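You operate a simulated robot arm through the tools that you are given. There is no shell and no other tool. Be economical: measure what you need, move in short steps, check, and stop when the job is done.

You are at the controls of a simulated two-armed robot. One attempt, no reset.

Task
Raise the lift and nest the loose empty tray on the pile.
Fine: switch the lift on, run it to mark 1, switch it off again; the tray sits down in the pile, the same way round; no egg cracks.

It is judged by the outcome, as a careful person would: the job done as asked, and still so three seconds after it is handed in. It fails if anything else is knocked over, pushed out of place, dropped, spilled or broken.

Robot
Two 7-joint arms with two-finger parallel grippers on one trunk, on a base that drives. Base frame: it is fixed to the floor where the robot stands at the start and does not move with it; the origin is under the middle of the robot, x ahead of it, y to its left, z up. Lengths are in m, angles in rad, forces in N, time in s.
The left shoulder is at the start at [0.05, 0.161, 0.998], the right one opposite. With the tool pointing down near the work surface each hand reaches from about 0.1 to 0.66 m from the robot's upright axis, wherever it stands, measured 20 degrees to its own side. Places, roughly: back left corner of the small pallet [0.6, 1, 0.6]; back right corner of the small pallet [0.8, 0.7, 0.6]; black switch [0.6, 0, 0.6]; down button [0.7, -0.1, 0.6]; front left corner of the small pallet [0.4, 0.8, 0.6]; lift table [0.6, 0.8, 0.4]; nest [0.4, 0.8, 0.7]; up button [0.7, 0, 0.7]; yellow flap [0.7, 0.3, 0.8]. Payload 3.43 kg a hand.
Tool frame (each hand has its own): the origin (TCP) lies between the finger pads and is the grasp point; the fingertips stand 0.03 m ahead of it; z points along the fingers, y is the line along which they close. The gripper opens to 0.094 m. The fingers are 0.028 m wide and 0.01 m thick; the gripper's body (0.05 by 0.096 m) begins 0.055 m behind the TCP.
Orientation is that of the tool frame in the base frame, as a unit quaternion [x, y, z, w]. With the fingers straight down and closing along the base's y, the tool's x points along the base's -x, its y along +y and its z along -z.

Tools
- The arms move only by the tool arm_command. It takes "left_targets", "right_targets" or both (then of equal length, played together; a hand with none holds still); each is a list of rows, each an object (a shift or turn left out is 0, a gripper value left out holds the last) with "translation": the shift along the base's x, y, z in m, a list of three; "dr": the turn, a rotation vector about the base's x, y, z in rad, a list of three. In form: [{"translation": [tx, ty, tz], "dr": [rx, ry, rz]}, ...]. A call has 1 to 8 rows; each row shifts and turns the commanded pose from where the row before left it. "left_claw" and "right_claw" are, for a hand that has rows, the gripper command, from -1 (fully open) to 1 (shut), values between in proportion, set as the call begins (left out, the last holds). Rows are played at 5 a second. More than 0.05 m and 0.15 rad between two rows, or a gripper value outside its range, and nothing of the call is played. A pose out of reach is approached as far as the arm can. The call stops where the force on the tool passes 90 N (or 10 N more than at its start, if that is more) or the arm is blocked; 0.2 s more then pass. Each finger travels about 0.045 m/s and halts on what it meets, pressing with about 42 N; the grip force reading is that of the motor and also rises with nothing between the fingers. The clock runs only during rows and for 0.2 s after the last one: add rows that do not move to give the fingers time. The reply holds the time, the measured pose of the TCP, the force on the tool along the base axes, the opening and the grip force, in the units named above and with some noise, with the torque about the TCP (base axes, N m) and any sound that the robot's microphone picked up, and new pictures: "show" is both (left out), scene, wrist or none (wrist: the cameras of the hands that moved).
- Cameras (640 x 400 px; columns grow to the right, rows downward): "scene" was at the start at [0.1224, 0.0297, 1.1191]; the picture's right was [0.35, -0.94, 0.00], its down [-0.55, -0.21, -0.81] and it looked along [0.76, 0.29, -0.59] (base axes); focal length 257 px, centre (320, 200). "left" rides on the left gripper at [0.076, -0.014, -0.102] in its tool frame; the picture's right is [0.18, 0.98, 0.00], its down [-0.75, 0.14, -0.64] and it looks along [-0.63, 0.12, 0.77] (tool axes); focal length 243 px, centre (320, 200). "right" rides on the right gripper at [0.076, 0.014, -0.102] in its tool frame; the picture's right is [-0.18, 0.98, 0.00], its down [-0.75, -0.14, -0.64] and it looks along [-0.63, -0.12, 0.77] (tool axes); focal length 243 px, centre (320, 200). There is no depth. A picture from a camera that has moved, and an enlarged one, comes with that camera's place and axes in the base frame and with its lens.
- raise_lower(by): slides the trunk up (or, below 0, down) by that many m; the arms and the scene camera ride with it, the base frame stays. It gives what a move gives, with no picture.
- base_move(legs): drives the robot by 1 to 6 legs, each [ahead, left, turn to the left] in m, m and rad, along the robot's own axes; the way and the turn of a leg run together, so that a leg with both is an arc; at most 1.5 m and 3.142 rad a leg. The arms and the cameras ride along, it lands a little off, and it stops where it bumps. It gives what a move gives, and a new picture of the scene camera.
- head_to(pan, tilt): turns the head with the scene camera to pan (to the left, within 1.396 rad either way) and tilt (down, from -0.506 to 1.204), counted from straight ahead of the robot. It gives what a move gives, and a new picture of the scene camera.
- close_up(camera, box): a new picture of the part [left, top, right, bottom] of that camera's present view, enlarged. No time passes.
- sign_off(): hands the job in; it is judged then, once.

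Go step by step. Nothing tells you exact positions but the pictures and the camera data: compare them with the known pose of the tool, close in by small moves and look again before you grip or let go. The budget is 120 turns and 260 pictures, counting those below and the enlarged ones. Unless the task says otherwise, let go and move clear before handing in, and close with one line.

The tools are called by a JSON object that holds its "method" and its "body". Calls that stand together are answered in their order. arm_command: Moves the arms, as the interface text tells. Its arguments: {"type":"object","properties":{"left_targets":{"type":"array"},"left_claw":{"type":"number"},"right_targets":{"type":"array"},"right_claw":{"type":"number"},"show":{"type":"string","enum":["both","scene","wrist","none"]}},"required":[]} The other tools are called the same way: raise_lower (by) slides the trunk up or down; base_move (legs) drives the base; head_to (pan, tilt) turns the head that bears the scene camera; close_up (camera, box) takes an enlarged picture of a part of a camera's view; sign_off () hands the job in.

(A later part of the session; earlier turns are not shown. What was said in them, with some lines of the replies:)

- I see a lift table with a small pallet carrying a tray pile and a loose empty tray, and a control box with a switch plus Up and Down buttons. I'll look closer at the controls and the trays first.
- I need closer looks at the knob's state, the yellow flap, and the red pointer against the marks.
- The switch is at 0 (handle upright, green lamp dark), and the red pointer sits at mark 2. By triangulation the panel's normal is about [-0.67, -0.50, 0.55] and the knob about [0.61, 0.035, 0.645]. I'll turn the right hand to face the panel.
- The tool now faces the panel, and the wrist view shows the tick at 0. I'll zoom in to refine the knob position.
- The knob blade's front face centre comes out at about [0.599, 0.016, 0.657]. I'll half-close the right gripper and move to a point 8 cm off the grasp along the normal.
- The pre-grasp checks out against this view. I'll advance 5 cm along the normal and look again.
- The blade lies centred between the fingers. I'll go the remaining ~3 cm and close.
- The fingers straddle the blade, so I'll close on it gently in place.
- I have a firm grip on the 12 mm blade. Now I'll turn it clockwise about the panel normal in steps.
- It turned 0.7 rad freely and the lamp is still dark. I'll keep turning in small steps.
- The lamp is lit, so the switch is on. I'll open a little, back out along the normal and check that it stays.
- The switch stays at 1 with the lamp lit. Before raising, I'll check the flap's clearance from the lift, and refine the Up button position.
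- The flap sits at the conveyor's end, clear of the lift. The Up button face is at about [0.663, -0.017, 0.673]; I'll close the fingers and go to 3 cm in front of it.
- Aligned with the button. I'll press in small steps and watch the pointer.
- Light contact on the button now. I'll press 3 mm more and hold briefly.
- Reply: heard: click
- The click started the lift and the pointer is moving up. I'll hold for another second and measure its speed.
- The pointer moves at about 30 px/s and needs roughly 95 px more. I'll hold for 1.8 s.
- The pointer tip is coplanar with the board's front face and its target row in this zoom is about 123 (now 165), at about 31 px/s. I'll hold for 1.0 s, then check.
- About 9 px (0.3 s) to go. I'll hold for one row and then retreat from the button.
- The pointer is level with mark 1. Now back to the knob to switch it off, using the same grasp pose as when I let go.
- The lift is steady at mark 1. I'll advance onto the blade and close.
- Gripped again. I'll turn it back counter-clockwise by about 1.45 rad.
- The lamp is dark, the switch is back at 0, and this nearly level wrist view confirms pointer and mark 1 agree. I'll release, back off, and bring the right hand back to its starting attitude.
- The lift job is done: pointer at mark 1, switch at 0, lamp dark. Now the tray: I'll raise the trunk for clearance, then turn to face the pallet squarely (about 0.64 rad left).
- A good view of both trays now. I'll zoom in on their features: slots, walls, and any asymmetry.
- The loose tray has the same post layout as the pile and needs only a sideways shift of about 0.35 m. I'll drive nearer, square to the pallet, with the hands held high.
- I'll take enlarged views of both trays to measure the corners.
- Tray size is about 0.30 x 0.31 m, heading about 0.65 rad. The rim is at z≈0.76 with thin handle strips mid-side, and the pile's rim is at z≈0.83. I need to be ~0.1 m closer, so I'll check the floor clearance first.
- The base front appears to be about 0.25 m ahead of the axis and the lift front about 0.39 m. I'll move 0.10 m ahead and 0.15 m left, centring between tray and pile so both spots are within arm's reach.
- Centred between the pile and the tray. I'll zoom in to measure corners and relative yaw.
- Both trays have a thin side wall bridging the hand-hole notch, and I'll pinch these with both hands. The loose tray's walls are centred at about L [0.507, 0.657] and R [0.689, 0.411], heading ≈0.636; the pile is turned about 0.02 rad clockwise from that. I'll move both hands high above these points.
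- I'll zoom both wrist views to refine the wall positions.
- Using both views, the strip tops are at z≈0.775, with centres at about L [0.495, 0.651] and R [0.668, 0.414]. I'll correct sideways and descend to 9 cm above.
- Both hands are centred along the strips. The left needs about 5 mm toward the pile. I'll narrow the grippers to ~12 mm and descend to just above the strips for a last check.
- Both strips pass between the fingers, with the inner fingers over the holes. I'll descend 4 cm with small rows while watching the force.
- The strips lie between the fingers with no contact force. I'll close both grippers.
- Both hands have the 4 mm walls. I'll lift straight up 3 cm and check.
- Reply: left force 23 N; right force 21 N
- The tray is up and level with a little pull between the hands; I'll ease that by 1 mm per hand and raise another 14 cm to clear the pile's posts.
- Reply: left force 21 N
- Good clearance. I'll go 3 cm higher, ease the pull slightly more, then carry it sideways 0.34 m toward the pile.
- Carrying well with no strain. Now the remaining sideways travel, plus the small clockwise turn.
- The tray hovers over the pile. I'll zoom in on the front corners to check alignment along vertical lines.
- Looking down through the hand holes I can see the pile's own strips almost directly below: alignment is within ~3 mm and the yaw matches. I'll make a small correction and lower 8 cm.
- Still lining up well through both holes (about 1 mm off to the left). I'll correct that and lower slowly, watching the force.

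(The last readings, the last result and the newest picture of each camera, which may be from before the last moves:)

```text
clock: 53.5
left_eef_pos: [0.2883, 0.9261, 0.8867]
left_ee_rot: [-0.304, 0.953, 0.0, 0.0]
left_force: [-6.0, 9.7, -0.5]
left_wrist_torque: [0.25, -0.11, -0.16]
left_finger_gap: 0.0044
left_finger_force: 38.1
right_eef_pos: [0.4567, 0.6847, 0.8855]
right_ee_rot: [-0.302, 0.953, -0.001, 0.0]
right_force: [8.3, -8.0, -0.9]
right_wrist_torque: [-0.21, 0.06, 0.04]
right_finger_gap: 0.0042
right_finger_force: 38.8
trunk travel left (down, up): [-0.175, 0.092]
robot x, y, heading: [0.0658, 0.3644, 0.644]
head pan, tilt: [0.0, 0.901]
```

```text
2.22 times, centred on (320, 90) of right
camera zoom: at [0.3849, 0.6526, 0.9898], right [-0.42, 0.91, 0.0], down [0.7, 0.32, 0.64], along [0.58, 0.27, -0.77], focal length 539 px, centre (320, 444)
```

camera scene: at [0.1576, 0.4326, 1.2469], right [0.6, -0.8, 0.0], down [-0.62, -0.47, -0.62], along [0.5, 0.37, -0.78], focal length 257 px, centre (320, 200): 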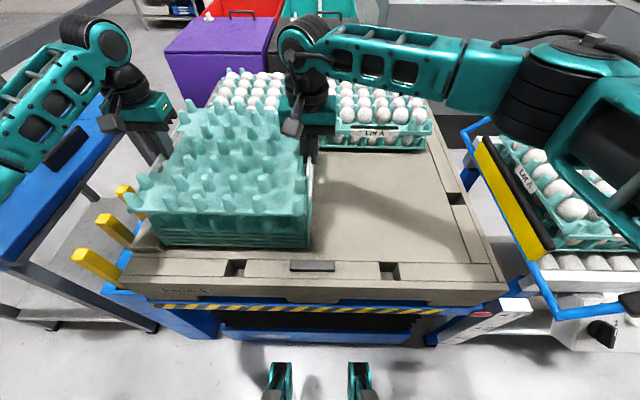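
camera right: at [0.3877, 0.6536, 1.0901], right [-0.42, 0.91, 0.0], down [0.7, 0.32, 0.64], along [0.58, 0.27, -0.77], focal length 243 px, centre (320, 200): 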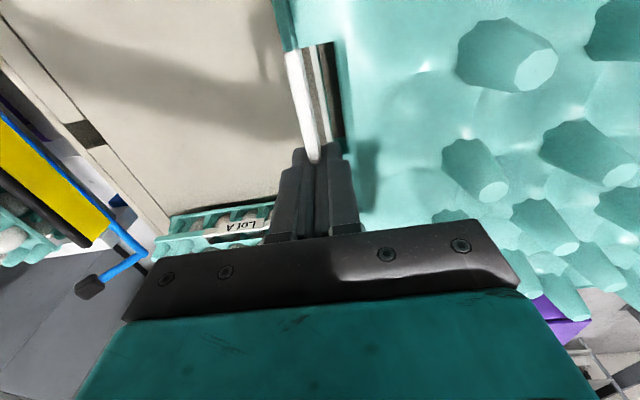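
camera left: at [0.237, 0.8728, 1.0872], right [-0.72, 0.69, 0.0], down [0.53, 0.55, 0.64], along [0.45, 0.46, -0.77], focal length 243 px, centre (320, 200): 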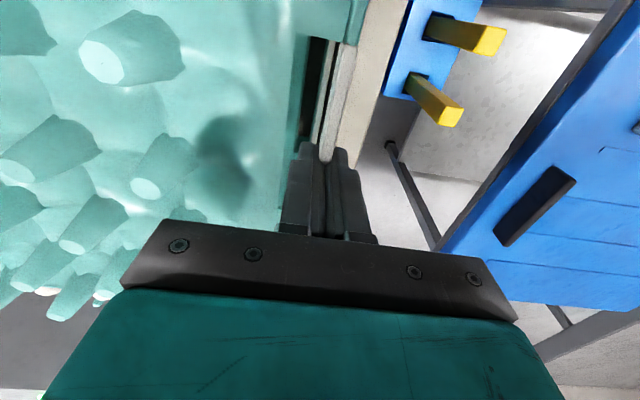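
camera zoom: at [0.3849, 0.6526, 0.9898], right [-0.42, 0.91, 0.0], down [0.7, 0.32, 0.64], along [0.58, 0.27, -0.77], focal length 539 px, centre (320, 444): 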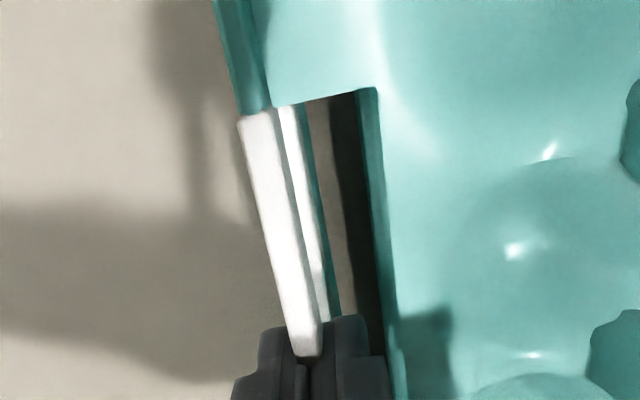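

No contact yet; by the layer spacing about 13 mm remain. I'll continue in 3–4 mm rows and ease the slight squeeze between the hands.

{"method": "arm_command", "body": {"left_targets": [{"translation": [-0.0005, 0.0007, -0.004]}, {"translation": [0, 0, -0.004]}, {}], "right_targets": [{"translation": [0.0003, -0.0004, -0.004]}, {"translation": [0, 0, -0.004]}, {}], "show": "none"}}

{"method": "close_up", "body": {"camera": "scene", "box": [140, 180, 330, 260]}}

{"method": "arm_command", "body": {"left_targets": [{"translation": [0, 0, -0.003]}, {}], "right_targets": [{"translation": [0, 0, -0.003]}, {}], "show": "none"}}

{"method": "close_up", "body": {"camera": "scene", "box": [140, 180, 330, 260]}}

```text
clock: 54.3
left_eef_pos: [0.288, 0.9275, 0.8781]
left_ee_rot: [-0.304, 0.953, 0.001, 0.0]
left_force: [-4.3, 7.8, -1.7]
left_wrist_torque: [0.11, 0.16, -0.11]
left_finger_gap: 0.0045
left_finger_force: 38.6
right_eef_pos: [0.4568, 0.6846, 0.877]
right_ee_rot: [-0.303, 0.953, 0.0, 0.0]
right_force: [7.2, -6.9, 0.1]
right_wrist_torque: [-0.02, -0.18, 0.04]
right_finger_gap: 0.0044
right_finger_force: 38.3
trunk travel left (down, up): [-0.175, 0.092]
robot x, y, heading: [0.0668, 0.3639, 0.648]
head pan, tilt: [0.0, 0.901]
```

```text
3.37 times, centred on (235, 220) of scene
camera zoom: at [0.1577, 0.4327, 1.2469], right [0.6, -0.8, 0.0], down [-0.62, -0.47, -0.62], along [0.5, 0.37, -0.78], focal length 867 px, centre (606, 133)
```

zoom: 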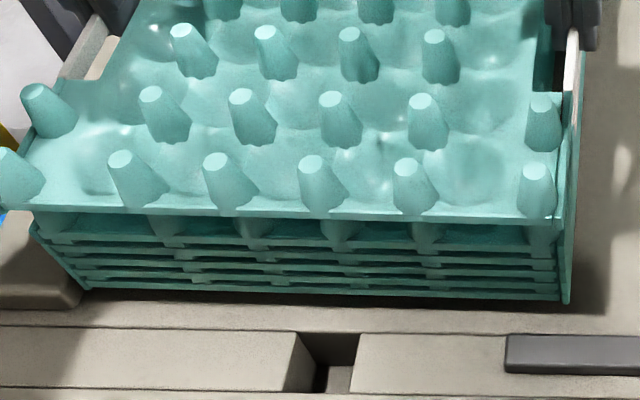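

```text
clock: 54.9
left_eef_pos: [0.2872, 0.9268, 0.8757]
left_ee_rot: [-0.304, 0.953, -0.001, 0.0]
left_force: [-4.6, 7.3, -1.7]
left_wrist_torque: [0.13, 0.09, -0.13]
left_finger_gap: 0.0044
left_finger_force: 39.0
right_eef_pos: [0.4557, 0.6858, 0.8737]
right_ee_rot: [-0.303, 0.953, 0.0, 0.001]
right_force: [6.0, -6.3, -0.4]
right_wrist_torque: [0.01, -0.05, 0.02]
right_finger_gap: 0.0042
right_finger_force: 38.6
trunk travel left (down, up): [-0.175, 0.092]
robot x, y, heading: [0.0621, 0.3637, 0.648]
head pan, tilt: [0.0, 0.901]
```

```text
3.37 times, centred on (235, 220) of scene
camera zoom: at [0.1577, 0.4327, 1.2469], right [0.6, -0.8, 0.0], down [-0.62, -0.47, -0.62], along [0.5, 0.37, -0.78], focal length 867 px, centre (606, 133)
```

zoom: 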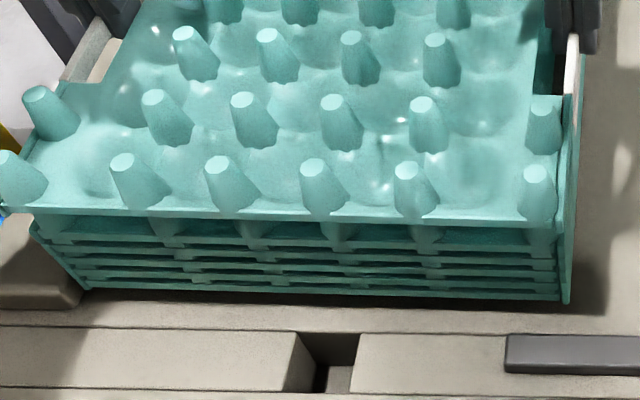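

{"method": "close_up", "body": {"camera": "scene", "box": [120, 190, 200, 260]}}

{"method": "close_up", "body": {"camera": "scene", "box": [270, 180, 330, 260]}}

```text
5.71 times, centred on (160, 225) of scene
camera zoom: at [0.1577, 0.4327, 1.2469], right [0.6, -0.8, 0.0], down [-0.62, -0.47, -0.62], along [0.5, 0.37, -0.78], focal length 1470 px, centre (1234, 57)
```

zoom: 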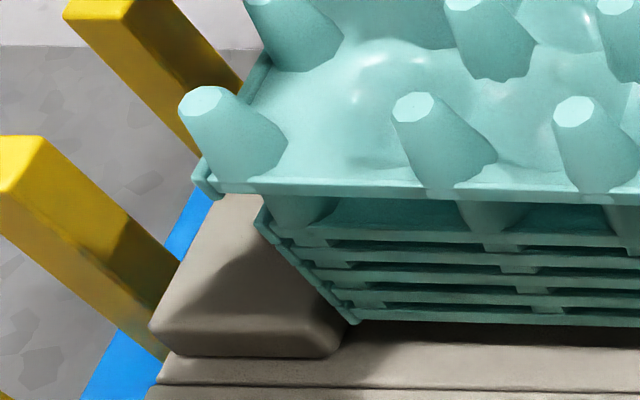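

```text
5.00 times, centred on (300, 220) of scene
camera zoom: at [0.1577, 0.4327, 1.2469], right [0.6, -0.8, 0.0], down [-0.62, -0.47, -0.62], along [0.5, 0.37, -0.78], focal length 1286 px, centre (420, 100)
```

zoom: 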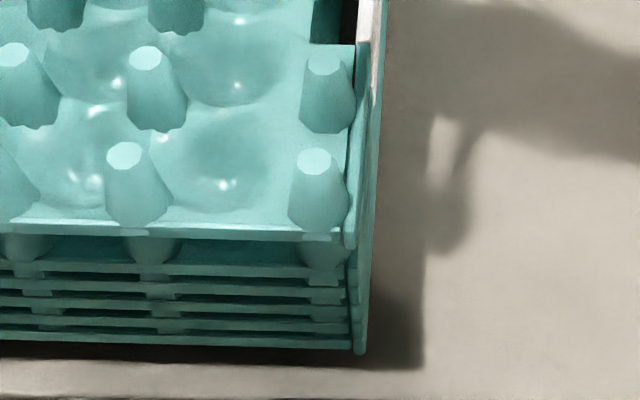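

Front corners agree within a few mm; the tray is perhaps 2 mm too near and the left hand 2 mm higher. I'll nudge and keep lowering in 3 mm rows.

{"method": "arm_command", "body": {"left_targets": [{"translation": [0.0022, 0.0004, -0.002]}, {"translation": [0, 0, -0.003]}, {"translation": [0, 0, -0.003]}, {}], "right_targets": [{"translation": [0.0022, 0.0004, 0]}, {"translation": [0, 0, -0.003]}, {"translation": [0, 0, -0.003]}, {}], "show": "none"}}

{"method": "close_up", "body": {"camera": "scene", "box": [130, 180, 330, 260]}}

{"method": "close_up", "body": {"camera": "left", "box": [240, 0, 400, 180]}}

{"method": "close_up", "body": {"camera": "right", "box": [240, 0, 400, 180]}}

```text
clock: 55.9
left_eef_pos: [0.2893, 0.928, 0.8681]
left_ee_rot: [-0.304, 0.953, -0.001, 0.0]
left_force: [-3.8, 6.1, -1.3]
left_wrist_torque: [0.06, 0.03, -0.18]
left_finger_gap: 0.0043
left_finger_force: 39.2
right_eef_pos: [0.4582, 0.6857, 0.8695]
right_ee_rot: [-0.302, 0.953, 0.0, 0.0]
right_force: [5.2, -5.6, -0.9]
right_wrist_torque: [-0.11, -0.06, -0.04]
right_finger_gap: 0.0042
right_finger_force: 38.3
trunk travel left (down, up): [-0.175, 0.092]
robot x, y, heading: [0.0668, 0.3645, 0.648]
head pan, tilt: [0.0, 0.901]
```

```text
3.20 times, centred on (230, 220) of scene
camera zoom: at [0.1576, 0.4326, 1.2469], right [0.6, -0.8, 0.0], down [-0.62, -0.47, -0.62], along [0.5, 0.37, -0.78], focal length 823 px, centre (608, 136)
```

zoom: 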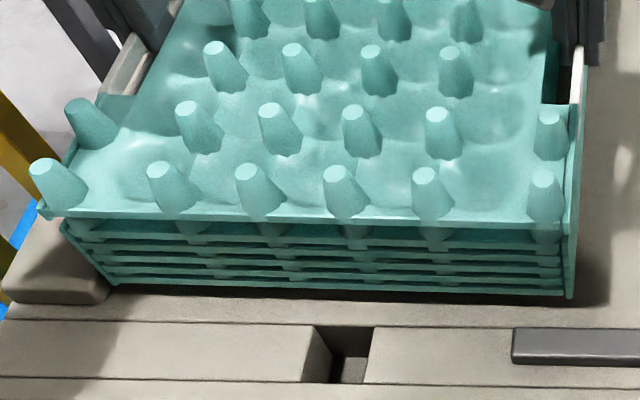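

```text
2.22 times, centred on (320, 90) of left
camera zoom: at [0.2365, 0.8723, 0.9697], right [-0.72, 0.7, 0.0], down [0.53, 0.55, 0.64], along [0.45, 0.46, -0.77], focal length 539 px, centre (320, 444)
```

zoom: 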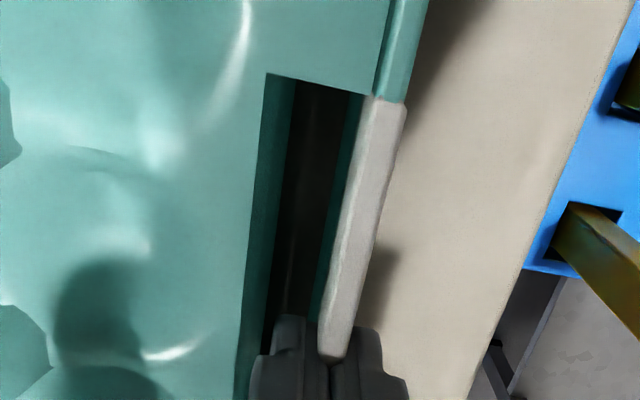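

```text
2.22 times, centred on (320, 90) of right
camera zoom: at [0.3869, 0.6527, 0.9731], right [-0.42, 0.91, 0.0], down [0.7, 0.32, 0.64], along [0.58, 0.27, -0.77], focal length 539 px, centre (320, 444)
```

zoom: 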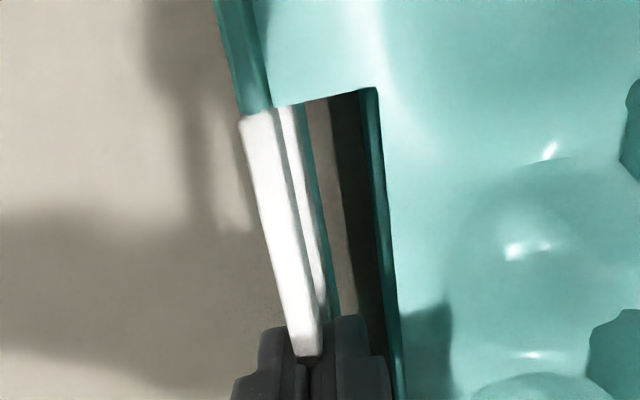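

The hole views suggest moving ~1.5 mm back to the left. I'll do that and lower another 6 mm.

{"method": "arm_command", "body": {"left_targets": [{"translation": [-0.0009, 0.0012, 0]}, {"translation": [0, 0, -0.003]}, {"translation": [0, 0, -0.003]}, {}], "right_targets": [{"translation": [-0.0009, 0.0012, -0.001]}, {"translation": [0, 0, -0.003]}, {"translation": [0, 0, -0.003]}, {}], "show": "none"}}

{"method": "close_up", "body": {"camera": "scene", "box": [120, 190, 200, 260]}}

{"method": "close_up", "body": {"camera": "scene", "box": [270, 180, 330, 260]}}

```text
clock: 56.9
left_eef_pos: [0.2891, 0.9284, 0.8663]
left_ee_rot: [-0.304, 0.953, 0.001, 0.005]
left_force: [0.2, 9.2, 22.4]
left_wrist_torque: [-0.27, 0.72, -0.28]
left_finger_gap: 0.0044
left_finger_force: 38.3
right_eef_pos: [0.4579, 0.687, 0.8673]
right_ee_rot: [-0.303, 0.953, 0.003, 0.004]
right_force: [6.2, -0.5, 21.6]
right_wrist_torque: [0.13, -0.39, 0.18]
right_finger_gap: 0.0042
right_finger_force: 38.4
trunk travel left (down, up): [-0.175, 0.092]
robot x, y, heading: [0.0644, 0.364, 0.649]
head pan, tilt: [0.0, 0.901]
```

```text
5.71 times, centred on (160, 225) of scene
camera zoom: at [0.1559, 0.4302, 1.2479], right [0.6, -0.8, 0.0], down [-0.62, -0.47, -0.62], along [0.5, 0.38, -0.78], focal length 1470 px, centre (1234, 57)
```

zoom: 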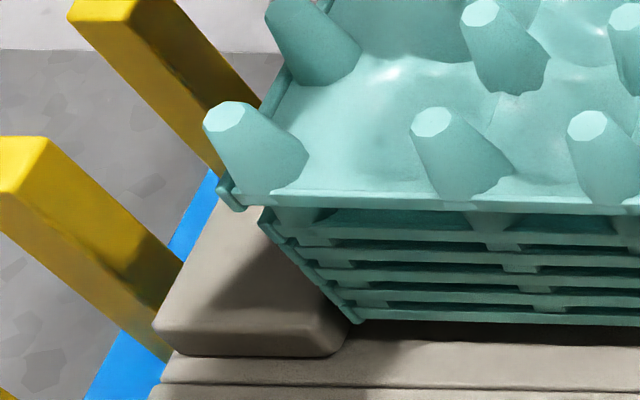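

```text
5.00 times, centred on (300, 220) of scene
camera zoom: at [0.1559, 0.4302, 1.2479], right [0.6, -0.8, 0.0], down [-0.62, -0.47, -0.62], along [0.5, 0.38, -0.78], focal length 1286 px, centre (420, 100)
```

zoom: 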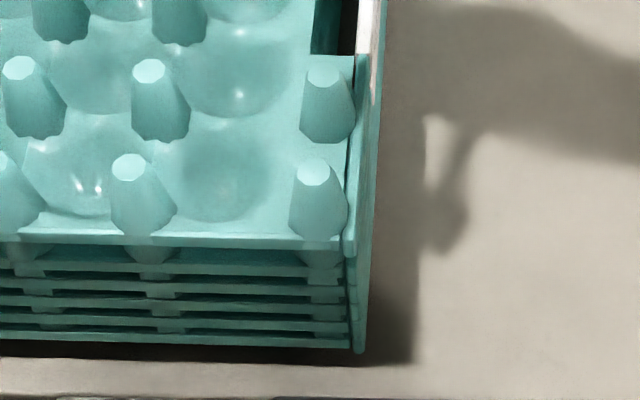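

Contact came at about 22 N per hand with the corners now lined up vertically; the tray sits about 4 mm above seated, most likely because my fingertips rest on the strip below. I'll ease up 2 mm and check.

{"method": "arm_command", "body": {"left_targets": [{"translation": [0, 0, 0.003]}, {}], "right_targets": [{"translation": [0, 0, 0.003]}, {}], "show": "none"}}

{"method": "close_up", "body": {"camera": "left", "box": [240, 0, 400, 180]}}

{"method": "close_up", "body": {"camera": "right", "box": [240, 0, 400, 180]}}

{"method": "close_up", "body": {"camera": "scene", "box": [130, 90, 340, 260]}}

```text
clock: 57.5
left_eef_pos: [0.2882, 0.927, 0.8674]
left_ee_rot: [-0.303, 0.953, 0.001, 0.002]
left_force: [0.9, 7.9, 18.3]
left_wrist_torque: [0.14, 0.12, -0.2]
left_finger_gap: 0.0043
left_finger_force: 38.9
right_eef_pos: [0.4574, 0.6869, 0.8663]
right_ee_rot: [-0.303, 0.953, 0.001, 0.001]
right_force: [5.6, 2.9, 17.7]
right_wrist_torque: [-0.06, 0.1, -0.1]
right_finger_gap: 0.0041
right_finger_force: 38.5
trunk travel left (down, up): [-0.175, 0.092]
robot x, y, heading: [0.0659, 0.3644, 0.644]
head pan, tilt: [0.0, 0.901]
```

```text
2.22 times, centred on (320, 90) of left
camera zoom: at [0.2347, 0.8728, 0.9684], right [-0.72, 0.7, 0.0], down [0.53, 0.55, 0.65], along [0.45, 0.46, -0.76], focal length 539 px, centre (320, 444)
```

zoom: 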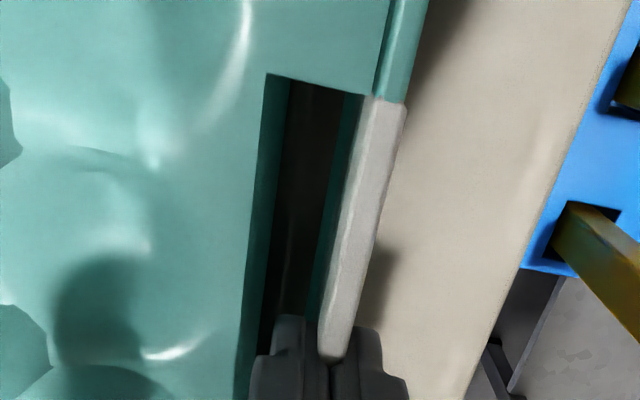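

```text
2.22 times, centred on (320, 90) of right
camera zoom: at [0.3854, 0.6532, 0.9708], right [-0.42, 0.91, 0.0], down [0.7, 0.32, 0.64], along [0.58, 0.27, -0.77], focal length 539 px, centre (320, 444)
```

zoom: 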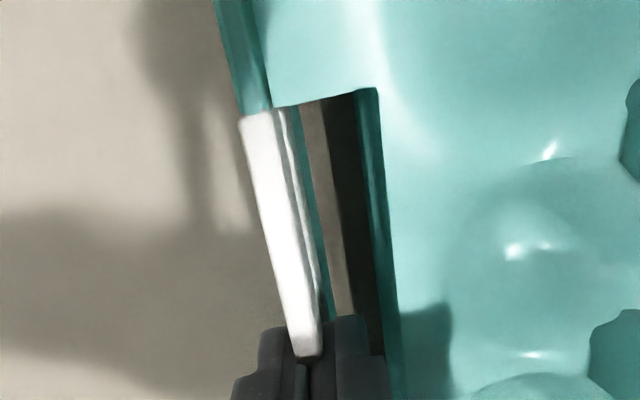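

```text
2.35 times, centred on (235, 175) of scene
camera zoom: at [0.1565, 0.4311, 1.2471], right [0.6, -0.8, 0.0], down [-0.62, -0.47, -0.62], along [0.5, 0.38, -0.78], focal length 605 px, centre (520, 259)
```

zoom: 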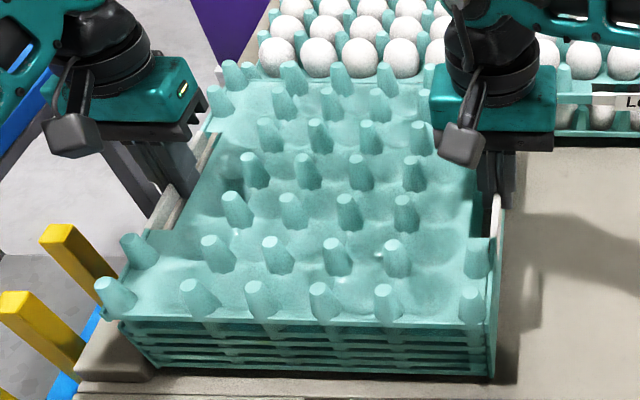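

Fingertip height (0.837) equals the pile's strip top, so it is my fingers that touch. I'll relieve the press, then open slowly so the tray settles the last few mm.

{"method": "arm_command", "body": {"left_targets": [{"translation": [0, 0, 0.003]}, {}], "right_targets": [{"translation": [0, 0, 0.003]}, {}], "show": "none"}}

{"method": "arm_command", "body": {"left_targets": [{}, {}, {}], "right_targets": [{}, {}, {}], "left_claw": 0.78, "right_claw": 0.78, "show": "none"}}

{"method": "close_up", "body": {"camera": "scene", "box": [130, 90, 340, 260]}}

{"method": "close_up", "body": {"camera": "left", "box": [240, 0, 400, 180]}}

{"method": "close_up", "body": {"camera": "right", "box": [240, 0, 400, 180]}}

```text
clock: 58.1
left_eef_pos: [0.2888, 0.9275, 0.8673]
left_ee_rot: [-0.303, 0.953, -0.002, -0.001]
left_force: [0.1, 2.1, 2.1]
left_wrist_torque: [0.49, -0.56, -0.08]
left_finger_gap: 0.0042
left_finger_force: 39.3
right_eef_pos: [0.4563, 0.6848, 0.8651]
right_ee_rot: [-0.303, 0.953, -0.002, -0.002]
right_force: [1.1, -1.2, 3.3]
right_wrist_torque: [-0.29, 0.46, -0.21]
right_finger_gap: 0.0041
right_finger_force: 39.2
trunk travel left (down, up): [-0.175, 0.092]
robot x, y, heading: [0.0639, 0.3636, 0.65]
head pan, tilt: [0.0, 0.901]
```

```text
clock: 58.9
left_eef_pos: [0.2895, 0.928, 0.8684]
left_ee_rot: [-0.303, 0.953, -0.001, -0.001]
left_force: [0.0, -0.8, -0.4]
left_wrist_torque: [-0.03, 0.01, 0.0]
left_finger_gap: 0.0103
left_finger_force: 0.0
right_eef_pos: [0.4575, 0.6863, 0.8684]
right_ee_rot: [-0.303, 0.953, 0.0, 0.001]
right_force: [-0.1, 0.9, 0.4]
right_wrist_torque: [0.0, 0.01, -0.04]
right_finger_gap: 0.0102
right_finger_force: 0.1
trunk travel left (down, up): [-0.175, 0.092]
robot x, y, heading: [0.0658, 0.3643, 0.649]
head pan, tilt: [0.0, 0.901]
```

```text
2.35 times, centred on (235, 175) of scene
camera zoom: at [0.1575, 0.4324, 1.2469], right [0.6, -0.8, 0.0], down [-0.62, -0.47, -0.62], along [0.5, 0.37, -0.78], focal length 605 px, centre (520, 259)
```

zoom: 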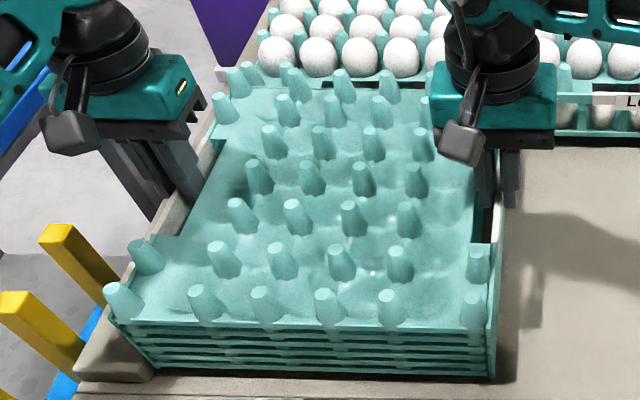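

```text
2.22 times, centred on (320, 90) of left
camera zoom: at [0.235, 0.8735, 0.97], right [-0.72, 0.7, 0.0], down [0.53, 0.55, 0.64], along [0.45, 0.46, -0.77], focal length 539 px, centre (320, 444)
```

zoom: 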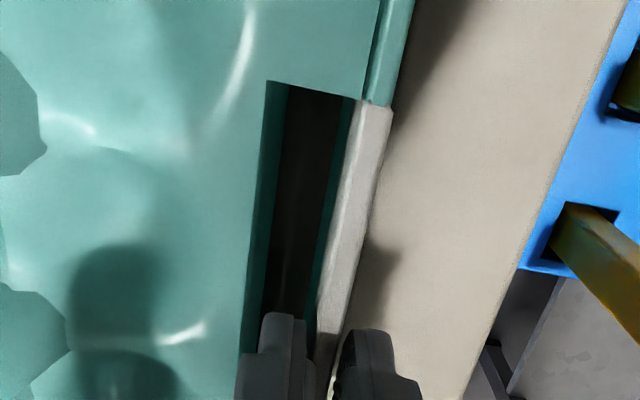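

```text
2.22 times, centred on (320, 90) of right
camera zoom: at [0.386, 0.6537, 0.9724], right [-0.42, 0.91, 0.0], down [0.7, 0.32, 0.64], along [0.58, 0.27, -0.77], focal length 539 px, centre (320, 444)
```

zoom: 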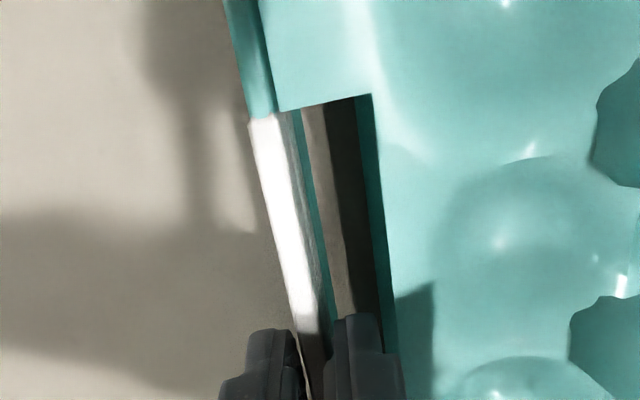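

The tray dropped in and the layer spacing now looks even. I'll withdraw both hands straight up and check that the tray stays.

{"method": "arm_command", "body": {"left_targets": [{"translation": [0, 0, 0.01]}, {"translation": [0, 0, 0.015]}, {"translation": [0, 0, 0.03]}, {"translation": [0, 0, 0.04]}, {"translation": [0, 0, 0.04]}, {"translation": [0, 0, 0.03]}], "right_targets": [{"translation": [0, 0, 0.01]}, {"translation": [0, 0, 0.015]}, {"translation": [0, 0, 0.03]}, {"translation": [0, 0, 0.04]}, {"translation": [0, 0, 0.04]}, {"translation": [0, 0, 0.03]}], "show": "both"}}

{"method": "close_up", "body": {"camera": "scene", "box": [130, 100, 330, 260]}}

{"method": "close_up", "body": {"camera": "scene", "box": [140, 200, 220, 260]}}

{"method": "close_up", "body": {"camera": "scene", "box": [250, 190, 330, 260]}}

```text
clock: 60.3
left_eef_pos: [0.2888, 0.9278, 1.0344]
left_ee_rot: [-0.306, 0.952, 0.0, 0.0]
left_force: [0.4, -0.1, 1.1]
left_wrist_torque: [-0.02, -0.03, -0.01]
left_finger_gap: 0.0102
left_finger_force: 0.2
right_eef_pos: [0.4579, 0.6861, 1.032]
right_ee_rot: [-0.301, 0.954, 0.0, 0.0]
right_force: [0.7, 0.7, -0.5]
right_wrist_torque: [0.02, 0.02, 0.0]
right_finger_gap: 0.0102
right_finger_force: 0.0
trunk travel left (down, up): [-0.175, 0.092]
robot x, y, heading: [0.0664, 0.3653, 0.643]
head pan, tilt: [0.0, 0.901]
camera scene: at [0.1573, 0.4322, 1.2469], right [0.6, -0.8, 0.0], down [-0.62, -0.47, -0.62], along [0.5, 0.38, -0.78], focal length 257 px, centre (320, 200)
camera right: at [0.3857, 0.6538, 1.1366], right [-0.42, 0.91, 0.0], down [0.7, 0.32, 0.64], along [0.58, 0.27, -0.77], focal length 243 px, centre (320, 200)
camera left: at [0.2348, 0.8734, 1.1354], right [-0.72, 0.7, 0.0], down [0.53, 0.55, 0.64], along [0.45, 0.46, -0.77], focal length 243 px, centre (320, 200)
```

scene: 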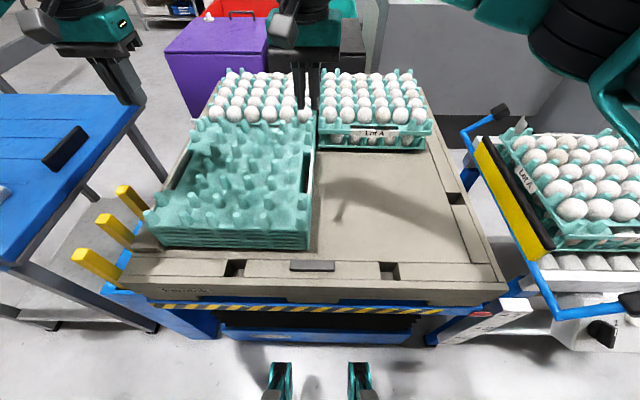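
right: 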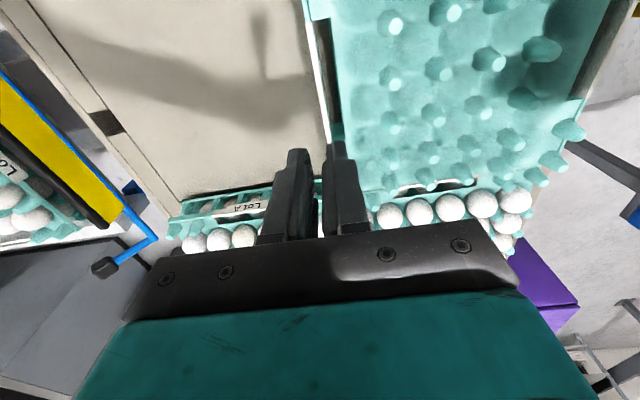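
left: 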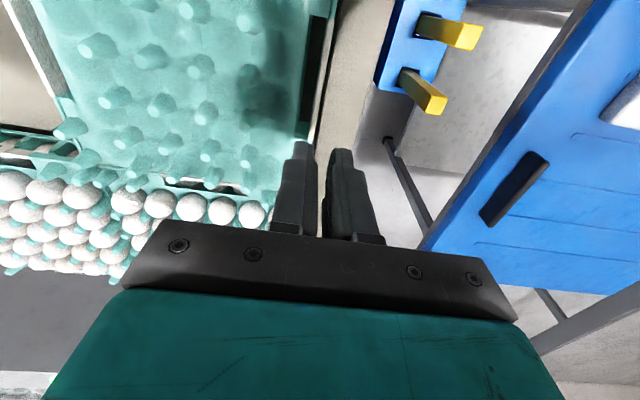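

```text
2.50 times, centred on (230, 180) of scene
camera zoom: at [0.1573, 0.4322, 1.2469], right [0.6, -0.8, 0.0], down [-0.62, -0.47, -0.62], along [0.5, 0.38, -0.78], focal length 643 px, centre (545, 250)
```

zoom: 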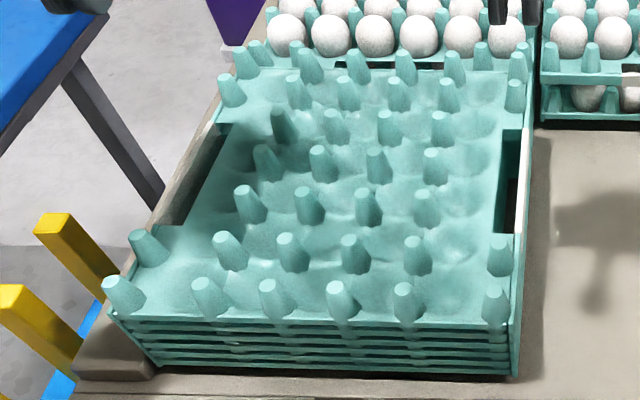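

```text
6.67 times, centred on (180, 230) of scene
camera zoom: at [0.1573, 0.4322, 1.2469], right [0.6, -0.8, 0.0], down [-0.62, -0.47, -0.62], along [0.5, 0.38, -0.78], focal length 1715 px, centre (1253, 0)
```

zoom: 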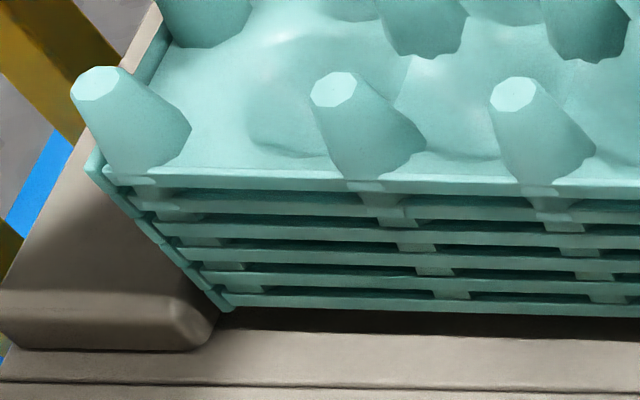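

```text
5.71 times, centred on (290, 225) of scene
camera zoom: at [0.1573, 0.4322, 1.2469], right [0.6, -0.8, 0.0], down [-0.62, -0.47, -0.62], along [0.5, 0.38, -0.78], focal length 1470 px, centre (491, 57)
```

zoom: 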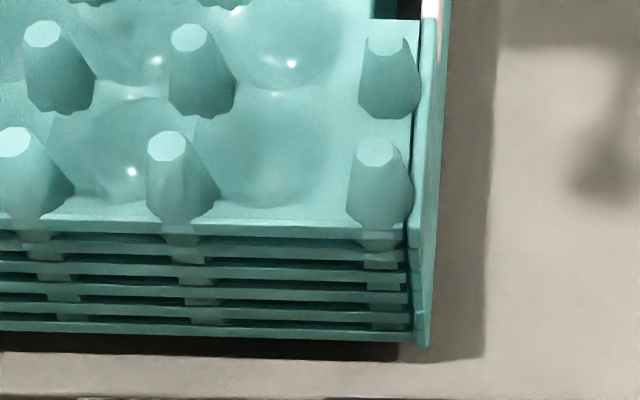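

The tray is seated with the same spacing as the layers below, square and the same way round. One last look at the lift mark and controls before handing in.

{"method": "head_to", "body": {"pan": -0.6, "tilt": 0.9}}

```text
clock: 61.3
left_eef_pos: [0.2884, 0.9282, 1.0338]
left_ee_rot: [-0.303, 0.953, 0.0, 0.0]
left_force: [0.1, 0.1, 0.6]
left_wrist_torque: [0.0, 0.02, -0.01]
left_finger_gap: 0.0105
left_finger_force: 0.0
right_eef_pos: [0.4569, 0.6865, 1.0311]
right_ee_rot: [-0.303, 0.953, 0.0, 0.0]
right_force: [0.4, 0.5, -0.4]
right_wrist_torque: [0.03, -0.02, -0.01]
right_finger_gap: 0.0104
right_finger_force: 0.0
trunk travel left (down, up): [-0.175, 0.092]
robot x, y, heading: [0.0651, 0.3628, 0.644]
head pan, tilt: [-0.6, 0.901]
camera scene: at [0.1727, 0.3906, 1.2469], right [0.05, -1.0, 0.0], down [-0.78, -0.04, -0.62], along [0.62, 0.03, -0.78], focal length 257 px, centre (320, 200)
```

scene: 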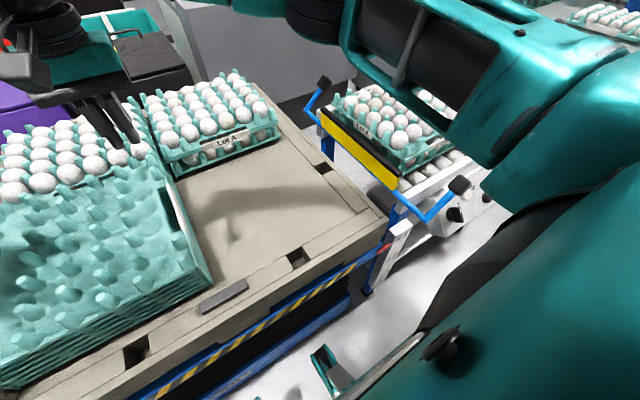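

Everything is in place and the hands are clear, so I'm handing in.

{"method": "sign_off", "body": {}}

```text
The job is handed in.
```

The lift is at mark 1 with its switch back at 0. The loose tray is nested on the pile the same way round, no eggs were touched, and both hands are clear.
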